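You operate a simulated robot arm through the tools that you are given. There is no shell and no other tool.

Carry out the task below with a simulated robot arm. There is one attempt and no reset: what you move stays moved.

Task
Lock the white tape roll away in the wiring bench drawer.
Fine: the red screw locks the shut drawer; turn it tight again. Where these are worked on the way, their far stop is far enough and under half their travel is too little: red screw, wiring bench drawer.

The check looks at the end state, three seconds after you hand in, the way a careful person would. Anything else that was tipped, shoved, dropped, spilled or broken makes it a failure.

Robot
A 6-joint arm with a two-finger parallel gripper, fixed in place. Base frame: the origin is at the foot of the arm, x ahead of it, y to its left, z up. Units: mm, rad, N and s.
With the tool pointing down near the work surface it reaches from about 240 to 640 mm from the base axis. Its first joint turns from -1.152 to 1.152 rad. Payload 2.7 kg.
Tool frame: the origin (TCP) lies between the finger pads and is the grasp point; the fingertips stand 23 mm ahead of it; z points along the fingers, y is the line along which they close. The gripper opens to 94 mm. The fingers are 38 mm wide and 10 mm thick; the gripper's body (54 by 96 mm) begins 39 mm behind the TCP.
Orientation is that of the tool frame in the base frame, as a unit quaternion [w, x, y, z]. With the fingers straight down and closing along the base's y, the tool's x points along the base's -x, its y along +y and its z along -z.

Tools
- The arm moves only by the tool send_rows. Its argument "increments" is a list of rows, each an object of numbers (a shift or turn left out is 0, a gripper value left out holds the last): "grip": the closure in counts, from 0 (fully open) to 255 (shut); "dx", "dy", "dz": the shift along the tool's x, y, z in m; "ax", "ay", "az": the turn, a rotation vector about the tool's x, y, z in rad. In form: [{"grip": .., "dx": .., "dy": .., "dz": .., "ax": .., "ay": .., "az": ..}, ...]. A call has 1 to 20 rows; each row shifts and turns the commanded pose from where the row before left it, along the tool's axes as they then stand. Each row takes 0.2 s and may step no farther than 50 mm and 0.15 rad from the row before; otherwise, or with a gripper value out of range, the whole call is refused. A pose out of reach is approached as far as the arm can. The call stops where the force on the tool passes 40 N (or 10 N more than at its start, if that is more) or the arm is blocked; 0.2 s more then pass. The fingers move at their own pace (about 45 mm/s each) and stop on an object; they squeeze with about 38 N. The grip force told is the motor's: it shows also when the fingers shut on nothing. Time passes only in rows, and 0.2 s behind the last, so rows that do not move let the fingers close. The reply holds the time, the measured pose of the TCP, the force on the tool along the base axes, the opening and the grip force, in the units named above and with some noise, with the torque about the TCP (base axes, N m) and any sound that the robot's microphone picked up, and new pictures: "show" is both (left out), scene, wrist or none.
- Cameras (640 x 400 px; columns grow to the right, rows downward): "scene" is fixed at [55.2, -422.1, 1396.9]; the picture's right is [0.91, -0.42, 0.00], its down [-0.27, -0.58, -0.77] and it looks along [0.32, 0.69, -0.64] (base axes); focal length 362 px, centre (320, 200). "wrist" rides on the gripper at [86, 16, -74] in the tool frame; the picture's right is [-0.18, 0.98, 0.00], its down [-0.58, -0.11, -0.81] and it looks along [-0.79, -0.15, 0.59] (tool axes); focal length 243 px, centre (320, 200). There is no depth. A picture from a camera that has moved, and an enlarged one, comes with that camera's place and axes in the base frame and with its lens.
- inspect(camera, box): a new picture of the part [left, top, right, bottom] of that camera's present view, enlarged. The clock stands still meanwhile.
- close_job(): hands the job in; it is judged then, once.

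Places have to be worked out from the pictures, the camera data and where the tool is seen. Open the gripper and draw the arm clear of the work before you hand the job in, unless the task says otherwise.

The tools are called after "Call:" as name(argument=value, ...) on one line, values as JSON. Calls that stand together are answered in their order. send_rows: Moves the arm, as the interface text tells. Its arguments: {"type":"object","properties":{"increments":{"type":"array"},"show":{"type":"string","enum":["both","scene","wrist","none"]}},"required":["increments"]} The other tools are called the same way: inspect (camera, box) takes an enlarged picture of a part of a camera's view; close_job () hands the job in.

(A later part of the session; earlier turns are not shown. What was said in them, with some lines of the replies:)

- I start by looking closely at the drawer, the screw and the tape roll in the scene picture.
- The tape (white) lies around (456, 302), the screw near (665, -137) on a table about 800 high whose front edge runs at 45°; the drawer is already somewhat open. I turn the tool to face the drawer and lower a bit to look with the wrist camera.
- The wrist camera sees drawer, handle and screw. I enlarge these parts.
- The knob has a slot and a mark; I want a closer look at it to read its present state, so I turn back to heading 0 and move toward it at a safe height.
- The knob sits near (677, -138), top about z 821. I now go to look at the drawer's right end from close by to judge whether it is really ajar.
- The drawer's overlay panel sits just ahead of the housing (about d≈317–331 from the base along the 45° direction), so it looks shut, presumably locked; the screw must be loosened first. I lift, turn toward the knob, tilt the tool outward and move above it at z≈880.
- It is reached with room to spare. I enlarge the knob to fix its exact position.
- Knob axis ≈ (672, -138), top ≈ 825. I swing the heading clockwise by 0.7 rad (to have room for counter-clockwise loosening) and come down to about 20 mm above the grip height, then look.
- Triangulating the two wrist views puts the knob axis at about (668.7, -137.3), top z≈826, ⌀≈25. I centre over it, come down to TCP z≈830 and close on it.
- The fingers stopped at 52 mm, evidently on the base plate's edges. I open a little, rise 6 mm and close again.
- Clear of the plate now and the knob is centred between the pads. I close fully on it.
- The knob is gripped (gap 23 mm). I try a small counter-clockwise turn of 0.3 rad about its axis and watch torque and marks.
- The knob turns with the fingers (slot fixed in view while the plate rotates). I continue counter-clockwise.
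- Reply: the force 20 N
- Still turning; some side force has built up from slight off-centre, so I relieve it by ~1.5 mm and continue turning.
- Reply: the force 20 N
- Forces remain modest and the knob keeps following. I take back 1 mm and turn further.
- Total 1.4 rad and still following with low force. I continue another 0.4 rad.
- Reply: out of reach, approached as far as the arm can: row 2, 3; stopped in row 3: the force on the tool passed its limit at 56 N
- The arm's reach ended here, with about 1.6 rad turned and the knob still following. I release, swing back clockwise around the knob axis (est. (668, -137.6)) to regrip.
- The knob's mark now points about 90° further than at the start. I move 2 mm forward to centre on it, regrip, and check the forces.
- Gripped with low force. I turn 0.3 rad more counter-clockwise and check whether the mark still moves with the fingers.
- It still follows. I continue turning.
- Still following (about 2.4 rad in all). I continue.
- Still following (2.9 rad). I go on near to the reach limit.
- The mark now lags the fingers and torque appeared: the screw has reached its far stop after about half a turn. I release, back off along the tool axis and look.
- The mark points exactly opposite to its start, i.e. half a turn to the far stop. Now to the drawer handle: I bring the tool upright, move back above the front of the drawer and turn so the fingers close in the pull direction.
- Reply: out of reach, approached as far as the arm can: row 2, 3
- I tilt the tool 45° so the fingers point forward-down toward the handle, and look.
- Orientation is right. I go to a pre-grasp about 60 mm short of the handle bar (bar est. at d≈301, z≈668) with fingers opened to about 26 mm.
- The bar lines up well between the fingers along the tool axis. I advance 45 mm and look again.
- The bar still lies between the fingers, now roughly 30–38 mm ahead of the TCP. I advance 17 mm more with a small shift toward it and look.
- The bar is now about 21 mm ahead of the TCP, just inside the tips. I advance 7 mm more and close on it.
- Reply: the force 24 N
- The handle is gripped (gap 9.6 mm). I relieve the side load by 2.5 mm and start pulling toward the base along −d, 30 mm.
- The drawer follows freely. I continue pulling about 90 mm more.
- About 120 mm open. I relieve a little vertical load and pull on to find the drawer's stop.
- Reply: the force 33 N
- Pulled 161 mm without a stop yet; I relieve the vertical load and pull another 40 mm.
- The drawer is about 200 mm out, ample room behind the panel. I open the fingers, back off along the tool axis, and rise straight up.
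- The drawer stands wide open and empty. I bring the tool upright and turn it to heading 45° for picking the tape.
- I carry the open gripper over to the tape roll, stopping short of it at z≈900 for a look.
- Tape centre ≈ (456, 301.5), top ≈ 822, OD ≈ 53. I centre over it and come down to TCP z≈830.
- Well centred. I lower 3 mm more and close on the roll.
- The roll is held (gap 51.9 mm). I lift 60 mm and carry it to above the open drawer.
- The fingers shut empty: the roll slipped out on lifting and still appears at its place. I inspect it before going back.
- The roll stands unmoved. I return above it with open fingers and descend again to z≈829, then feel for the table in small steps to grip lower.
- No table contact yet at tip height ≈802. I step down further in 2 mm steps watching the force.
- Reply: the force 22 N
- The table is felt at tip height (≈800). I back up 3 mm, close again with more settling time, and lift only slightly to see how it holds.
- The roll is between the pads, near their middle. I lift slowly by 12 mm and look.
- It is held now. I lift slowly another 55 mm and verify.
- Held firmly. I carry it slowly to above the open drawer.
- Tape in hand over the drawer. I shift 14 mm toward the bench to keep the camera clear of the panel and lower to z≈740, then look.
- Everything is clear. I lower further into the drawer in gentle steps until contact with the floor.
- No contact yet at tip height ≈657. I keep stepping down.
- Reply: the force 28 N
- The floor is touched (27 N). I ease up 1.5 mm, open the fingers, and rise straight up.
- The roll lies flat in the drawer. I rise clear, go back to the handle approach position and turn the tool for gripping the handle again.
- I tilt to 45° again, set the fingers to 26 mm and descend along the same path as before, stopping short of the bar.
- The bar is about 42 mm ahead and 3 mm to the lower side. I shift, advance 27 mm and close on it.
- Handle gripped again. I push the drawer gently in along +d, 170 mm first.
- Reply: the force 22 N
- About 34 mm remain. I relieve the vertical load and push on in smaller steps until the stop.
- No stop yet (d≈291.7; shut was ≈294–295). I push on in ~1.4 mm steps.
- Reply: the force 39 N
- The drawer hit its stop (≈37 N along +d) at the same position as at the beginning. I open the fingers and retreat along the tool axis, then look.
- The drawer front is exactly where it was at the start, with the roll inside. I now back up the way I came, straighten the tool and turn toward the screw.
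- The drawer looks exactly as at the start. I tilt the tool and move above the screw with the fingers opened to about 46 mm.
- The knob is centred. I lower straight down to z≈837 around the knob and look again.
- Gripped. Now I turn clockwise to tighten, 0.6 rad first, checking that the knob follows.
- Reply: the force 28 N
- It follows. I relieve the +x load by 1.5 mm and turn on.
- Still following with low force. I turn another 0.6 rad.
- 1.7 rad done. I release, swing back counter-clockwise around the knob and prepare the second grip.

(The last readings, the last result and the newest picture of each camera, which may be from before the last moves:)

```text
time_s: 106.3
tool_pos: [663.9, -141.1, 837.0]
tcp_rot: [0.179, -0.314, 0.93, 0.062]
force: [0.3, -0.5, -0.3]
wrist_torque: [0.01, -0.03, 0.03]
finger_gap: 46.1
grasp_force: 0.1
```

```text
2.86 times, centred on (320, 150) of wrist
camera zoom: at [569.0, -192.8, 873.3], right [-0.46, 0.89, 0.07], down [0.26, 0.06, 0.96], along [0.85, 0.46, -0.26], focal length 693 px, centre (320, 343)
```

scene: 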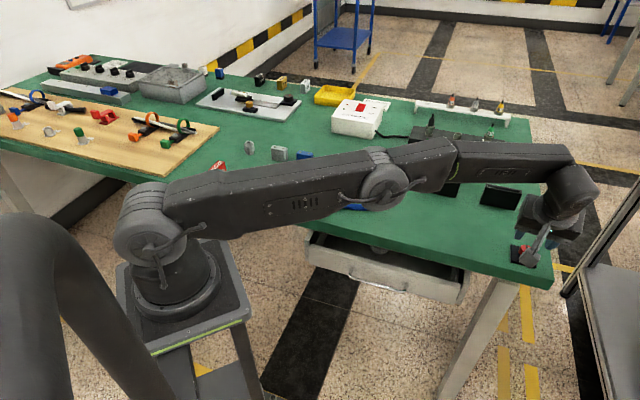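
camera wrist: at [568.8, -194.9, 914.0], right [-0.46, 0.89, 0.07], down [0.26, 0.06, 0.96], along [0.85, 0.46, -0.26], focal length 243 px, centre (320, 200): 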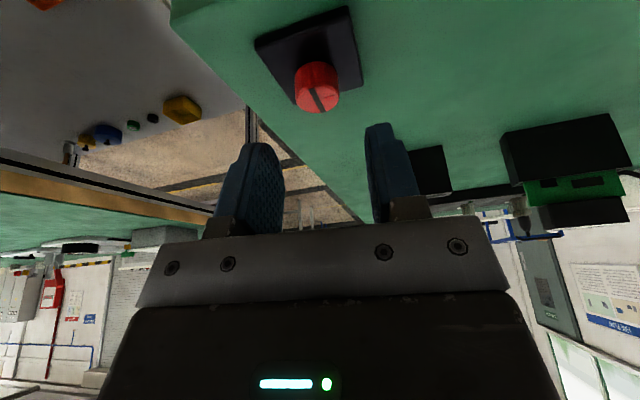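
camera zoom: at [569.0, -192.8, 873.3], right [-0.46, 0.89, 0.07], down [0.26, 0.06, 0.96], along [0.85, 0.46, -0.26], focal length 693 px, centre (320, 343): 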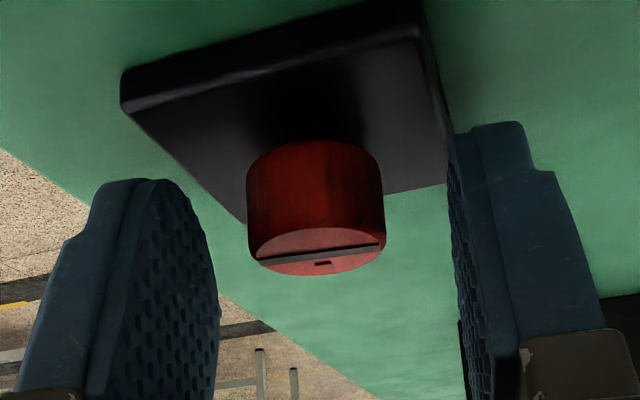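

The mark has come about 97° back. I regrip and turn the rest.

Call:
send_rows(increments=[{"grip": 255}, {"grip": 255}, {"grip": 255}, {"grip": 255}, {"ax": 0.0371, "az": 0.0929, "dy": 0.0004}, {"ax": 0.0371, "az": 0.0929, "dy": 0.0004}, {"ax": 0.0371, "az": 0.0929, "dy": 0.0004}, {"ax": 0.0371, "az": 0.0929, "dy": 0.0004}, {"ax": 0.0371, "az": 0.0929, "dy": 0.0004}], show="none")

Call:
inspect(camera="wrist", box=[240, 90, 400, 200])

```text
time_s: 108.3
tool_pos: [664.0, -138.3, 836.4]
tcp_rot: [0.189, -0.071, 0.979, 0.014]
force: [8.6, -1.7, -3.1]
wrist_torque: [-0.26, -0.94, -0.03]
finger_gap: 23.4
grasp_force: 44.7
```

```text
3.64 times, centred on (320, 145) of wrist
camera zoom: at [554.8, -138.0, 873.1], right [0.03, 1.0, 0.07], down [0.25, -0.07, 0.96], along [0.97, -0.01, -0.26], focal length 882 px, centre (320, 400)
```

zoom: 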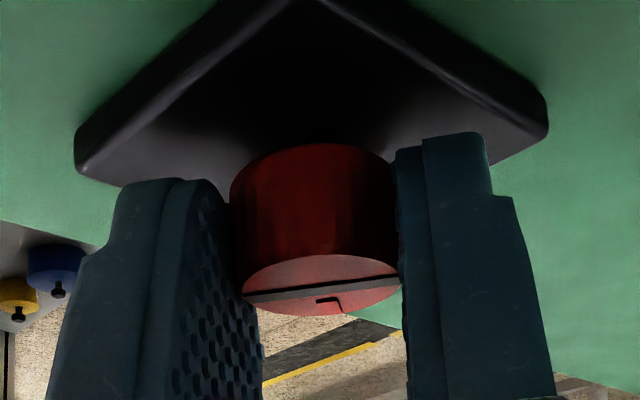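

It follows. I continue 0.5 rad.

Call:
send_rows(increments=[{"dx": -0.0008, "dz": 0.0004}, {"ax": 0.0371, "az": 0.0929, "dy": 0.0004}, {"ax": 0.0371, "az": 0.0929, "dy": 0.0004}, {"ax": 0.0371, "az": 0.0929, "dy": 0.0004}, {"ax": 0.0371, "az": 0.0929, "dy": 0.0004}, {"ax": 0.0371, "az": 0.0929, "dy": 0.0004}], show="none")

Call:
inspect(camera="wrist", box=[240, 90, 400, 200])

```text
time_s: 109.7
tool_pos: [663.9, -135.9, 836.4]
tcp_rot: [0.184, 0.174, 0.967, -0.033]
force: [-13.0, 2.8, 11.7]
wrist_torque: [0.56, 0.99, -0.01]
finger_gap: 23.7
grasp_force: 45.2
```

```text
3.64 times, centred on (320, 145) of wrist
camera zoom: at [568.8, -83.3, 873.3], right [0.5, 0.86, 0.07], down [0.19, -0.19, 0.96], along [0.84, -0.47, -0.26], focal length 882 px, centre (320, 400)
```

zoom: 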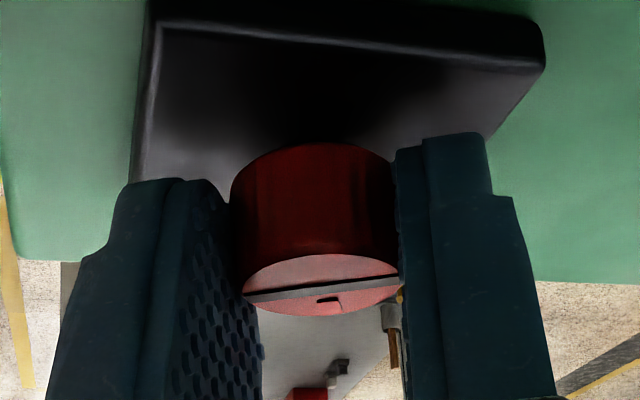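

Call:
send_rows(increments=[{"dx": 0.0006}, {"ax": 0.0371, "az": 0.0929, "dy": 0.0004}, {"ax": 0.0371, "az": 0.0929, "dy": 0.0004}, {"ax": 0.0371, "az": 0.0929, "dy": 0.0004}, {"ax": 0.0371, "az": 0.0929, "dy": 0.0004}], show="none")

Call:
inspect(camera="wrist", box=[240, 90, 400, 200])

```text
time_s: 110.9
tool_pos: [664.9, -134.0, 837.4]
tcp_rot: [0.176, 0.362, 0.913, -0.069]
force: [-10.9, 7.8, 15.7]
wrist_torque: [0.61, 1.0, -0.05]
finger_gap: 23.4
grasp_force: 45.2
```

```text
3.64 times, centred on (320, 145) of wrist
camera zoom: at [597.8, -48.6, 872.9], right [0.8, 0.6, 0.07], down [0.1, -0.24, 0.96], along [0.59, -0.76, -0.25], focal length 882 px, centre (320, 400)
```

zoom: 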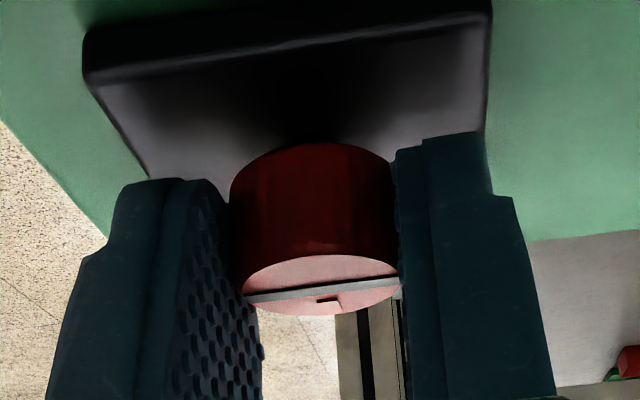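

About 3.1 rad tightened; I turn 0.3 rad further to make sure it reaches its stop.

Call:
send_rows(increments=[{"ax": 0.0371, "az": 0.0929, "dy": 0.0004}, {"ax": 0.0371, "az": 0.0929, "dy": 0.0004}, {"ax": 0.0371, "az": 0.0929, "dy": 0.0004}], show="none")

Call:
inspect(camera="wrist", box=[240, 90, 400, 200])

```text
time_s: 111.7
tool_pos: [666.7, -134.1, 836.9]
tcp_rot: [0.164, 0.495, 0.848, -0.095]
force: [4.6, 0.2, 5.0]
wrist_torque: [-0.18, 0.02, 0.52]
finger_gap: 23.6
grasp_force: 45.1
```

```text
3.64 times, centred on (320, 145) of wrist
camera zoom: at [627.3, -31.4, 872.5], right [0.94, 0.34, 0.07], down [0.02, -0.26, 0.96], along [0.34, -0.9, -0.25], focal length 882 px, centre (320, 400)
```

zoom: 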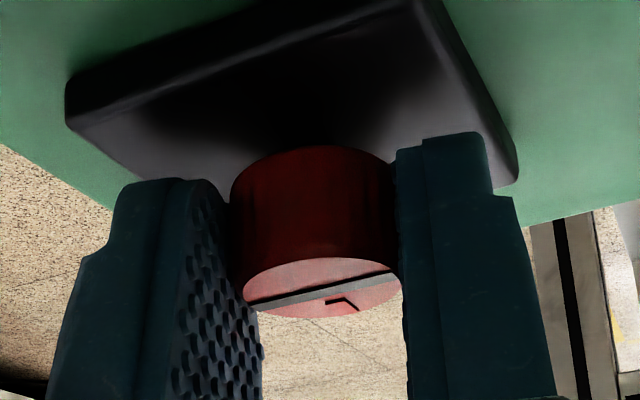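

The torque rose to 0.52 N·m and the fingers began to slip round: the screw is tight at its stop. I release, back off along the tool axis and look.

Call:
send_rows(increments=[{"grip": 100}, {"grip": 100}, {"grip": 60}, {"dz": -0.03}, {"dz": -0.03}], show="both")

Call:
inspect(camera="wrist", box=[220, 20, 420, 160])

```text
time_s: 112.9
tool_pos: [653.6, -114.1, 890.9]
tcp_rot: [0.162, 0.494, 0.849, -0.095]
force: [0.7, -0.7, -0.7]
wrist_torque: [0.01, 0.0, -0.01]
finger_gap: 71.9
grasp_force: 0.0
camera wrist: at [615.0, -12.4, 927.8], right [0.94, 0.34, 0.07], down [0.03, -0.26, 0.96], along [0.34, -0.9, -0.26], focal length 243 px, centre (320, 200)
```

scene: 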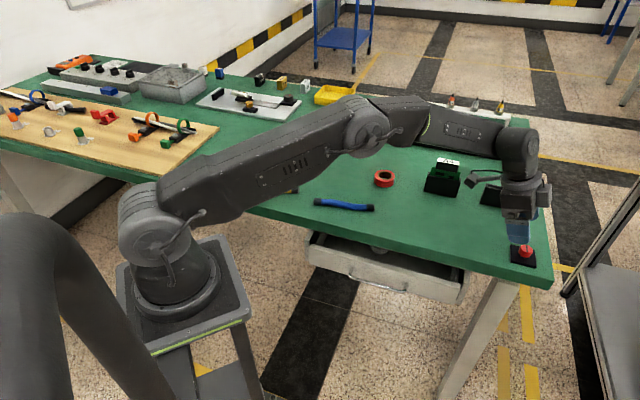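
wrist: 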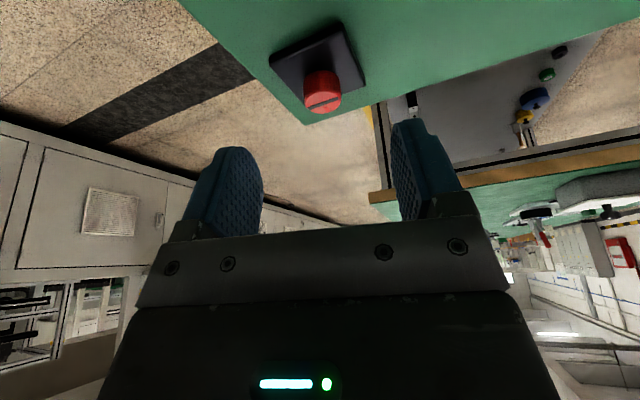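

```text
2.86 times, centred on (320, 90) of wrist
camera zoom: at [615.0, -12.4, 927.8], right [0.94, 0.34, 0.07], down [0.03, -0.26, 0.96], along [0.34, -0.9, -0.26], focal length 693 px, centre (320, 514)
```

zoom: 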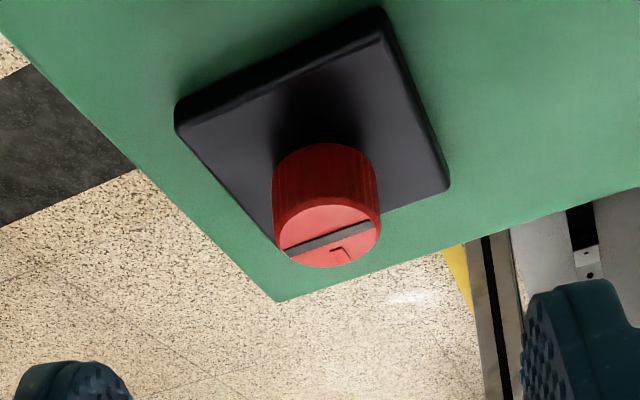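

The slot and mark are back in the starting alignment. I draw the arm back and up, away from the bench work.

Call:
send_rows(increments=[{"dz": -0.04}, {"dz": -0.04}, {"dz": -0.04}, {"ay": 0.1267}, {"ay": 0.1267}, {"ay": 0.1266}, {"ax": 0.0, "az": -0.132}, {"az": -0.132}, {"az": -0.132}, {"az": -0.132}, {"az": -0.132}, {"az": -0.132}, {"az": -0.132}, {"az": -0.132}, {"dx": 0.04, "dy": 0.015, "dz": -0.015}, {"dx": 0.04, "dy": 0.015, "dz": -0.015}, {"dx": 0.04, "dy": 0.015, "dz": -0.015}, {"dx": 0.04, "dy": 0.015, "dz": -0.015}, {"dx": 0.04, "dy": 0.015, "dz": -0.015}], show="both")

Call:
inspect(camera="scene", box=[290, 210, 490, 335])

Call:
inspect(camera="scene", box=[490, 225, 560, 285])

```text
time_s: 116.9
tool_pos: [426.0, 0.8, 1078.3]
tcp_rot: [-0.001, -0.001, 1.0, -0.001]
force: [0.4, 0.8, 0.2]
wrist_torque: [-0.01, 0.01, -0.01]
finger_gap: 72.2
grasp_force: 0.0
out of reach, approached as far as the arm can: row 6
camera wrist: at [340.5, 16.6, 1152.8], right [0.18, 0.98, 0.0], down [0.58, -0.11, 0.81], along [0.79, -0.15, -0.59], focal length 243 px, centre (320, 200)
```

scene: 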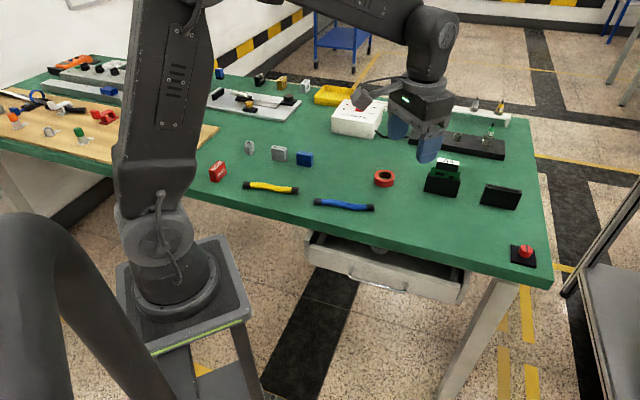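
wrist: 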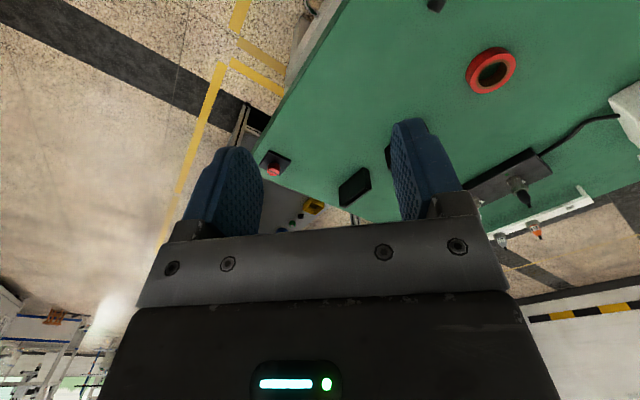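

```text
3.20 times, centred on (390, 272) of scene
camera zoom: at [55.2, -422.1, 1396.9], right [0.91, -0.42, 0.0], down [-0.27, -0.58, -0.77], along [0.32, 0.69, -0.64], focal length 1157 px, centre (96, -32)
```

zoom: 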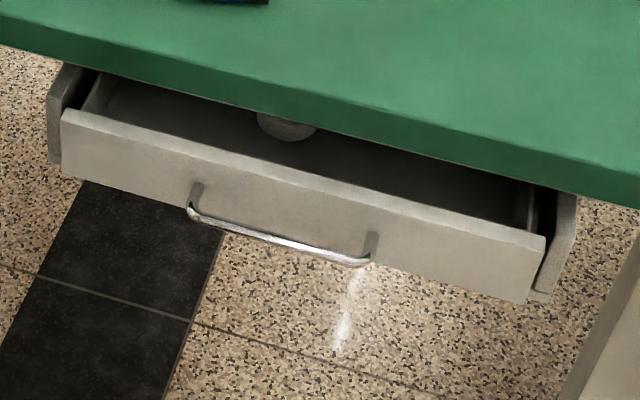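

```text
6.67 times, centred on (525, 255) of scene
camera zoom: at [55.2, -422.1, 1396.9], right [0.91, -0.42, 0.0], down [-0.27, -0.58, -0.77], along [0.32, 0.69, -0.64], focal length 2410 px, centre (-1047, -167)
```

zoom: 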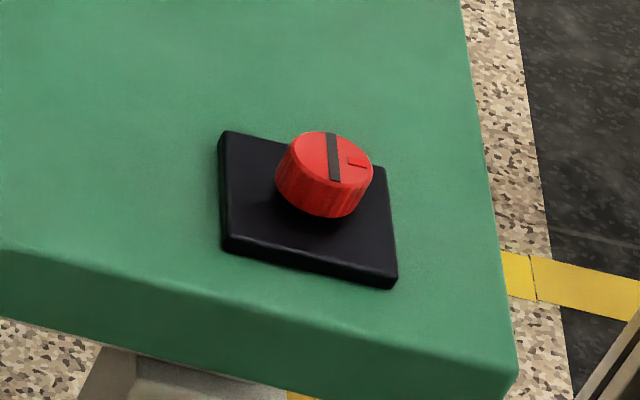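

Everything checks out: the roll is in the shut drawer (front in the same pixels as at the start), the screw is at its tight stop, and the other items are undisturbed. I open the gripper fully before handing in.

Call:
send_rows(increments=[{"grip": 0, "dz": -0.02}, {"grip": 0}, {"grip": 0}], show="scene")

```text
time_s: 117.7
tool_pos: [426.7, 0.7, 1099.1]
tcp_rot: [-0.001, -0.001, 1.0, 0.0]
force: [0.4, 0.4, -0.2]
wrist_torque: [0.0, 0.0, 0.0]
finger_gap: 94.0
grasp_force: 0.2
```

scene: 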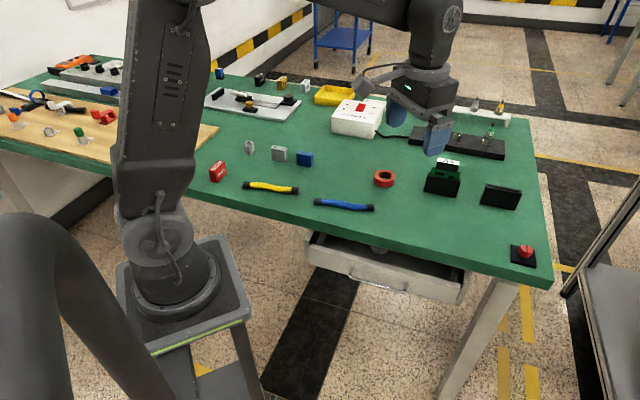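

The gripper is open, the arm is clear, the drawer is shut with the roll inside, and the screw is tight. I hand in the job.

Call:
close_job()

```text
The job is handed in.
```

The white tape roll is in the wiring bench drawer, the drawer is shut, and the red screw is turned tight. The job is handed in.

- **Screw:** I turned it counter-clockwise about half a turn to its far stop. After the drawer was shut I turned it clockwise until it hit its stop and the fingers slipped on the knob. It now sits a few degrees tighter than it did at the start.
- **Drawer:** I pulled it about 200 mm open by the handle and did not reach its far stop. I took that as more than half its travel, but I don't know the full length. Pushing it shut, I felt it hit its stop, and its front lines up in the picture exactly as it did at the start. I did not pull on the handle afterwards to test the lock.
- **Tape roll:** The first grip slipped as I lifted, and the roll stayed in place on the bench. The second, lower grip held, and I set the roll flat on the drawer floor.

The other items on the bench look undisturbed in the last picture, and the arm is clear with the gripper fully open.
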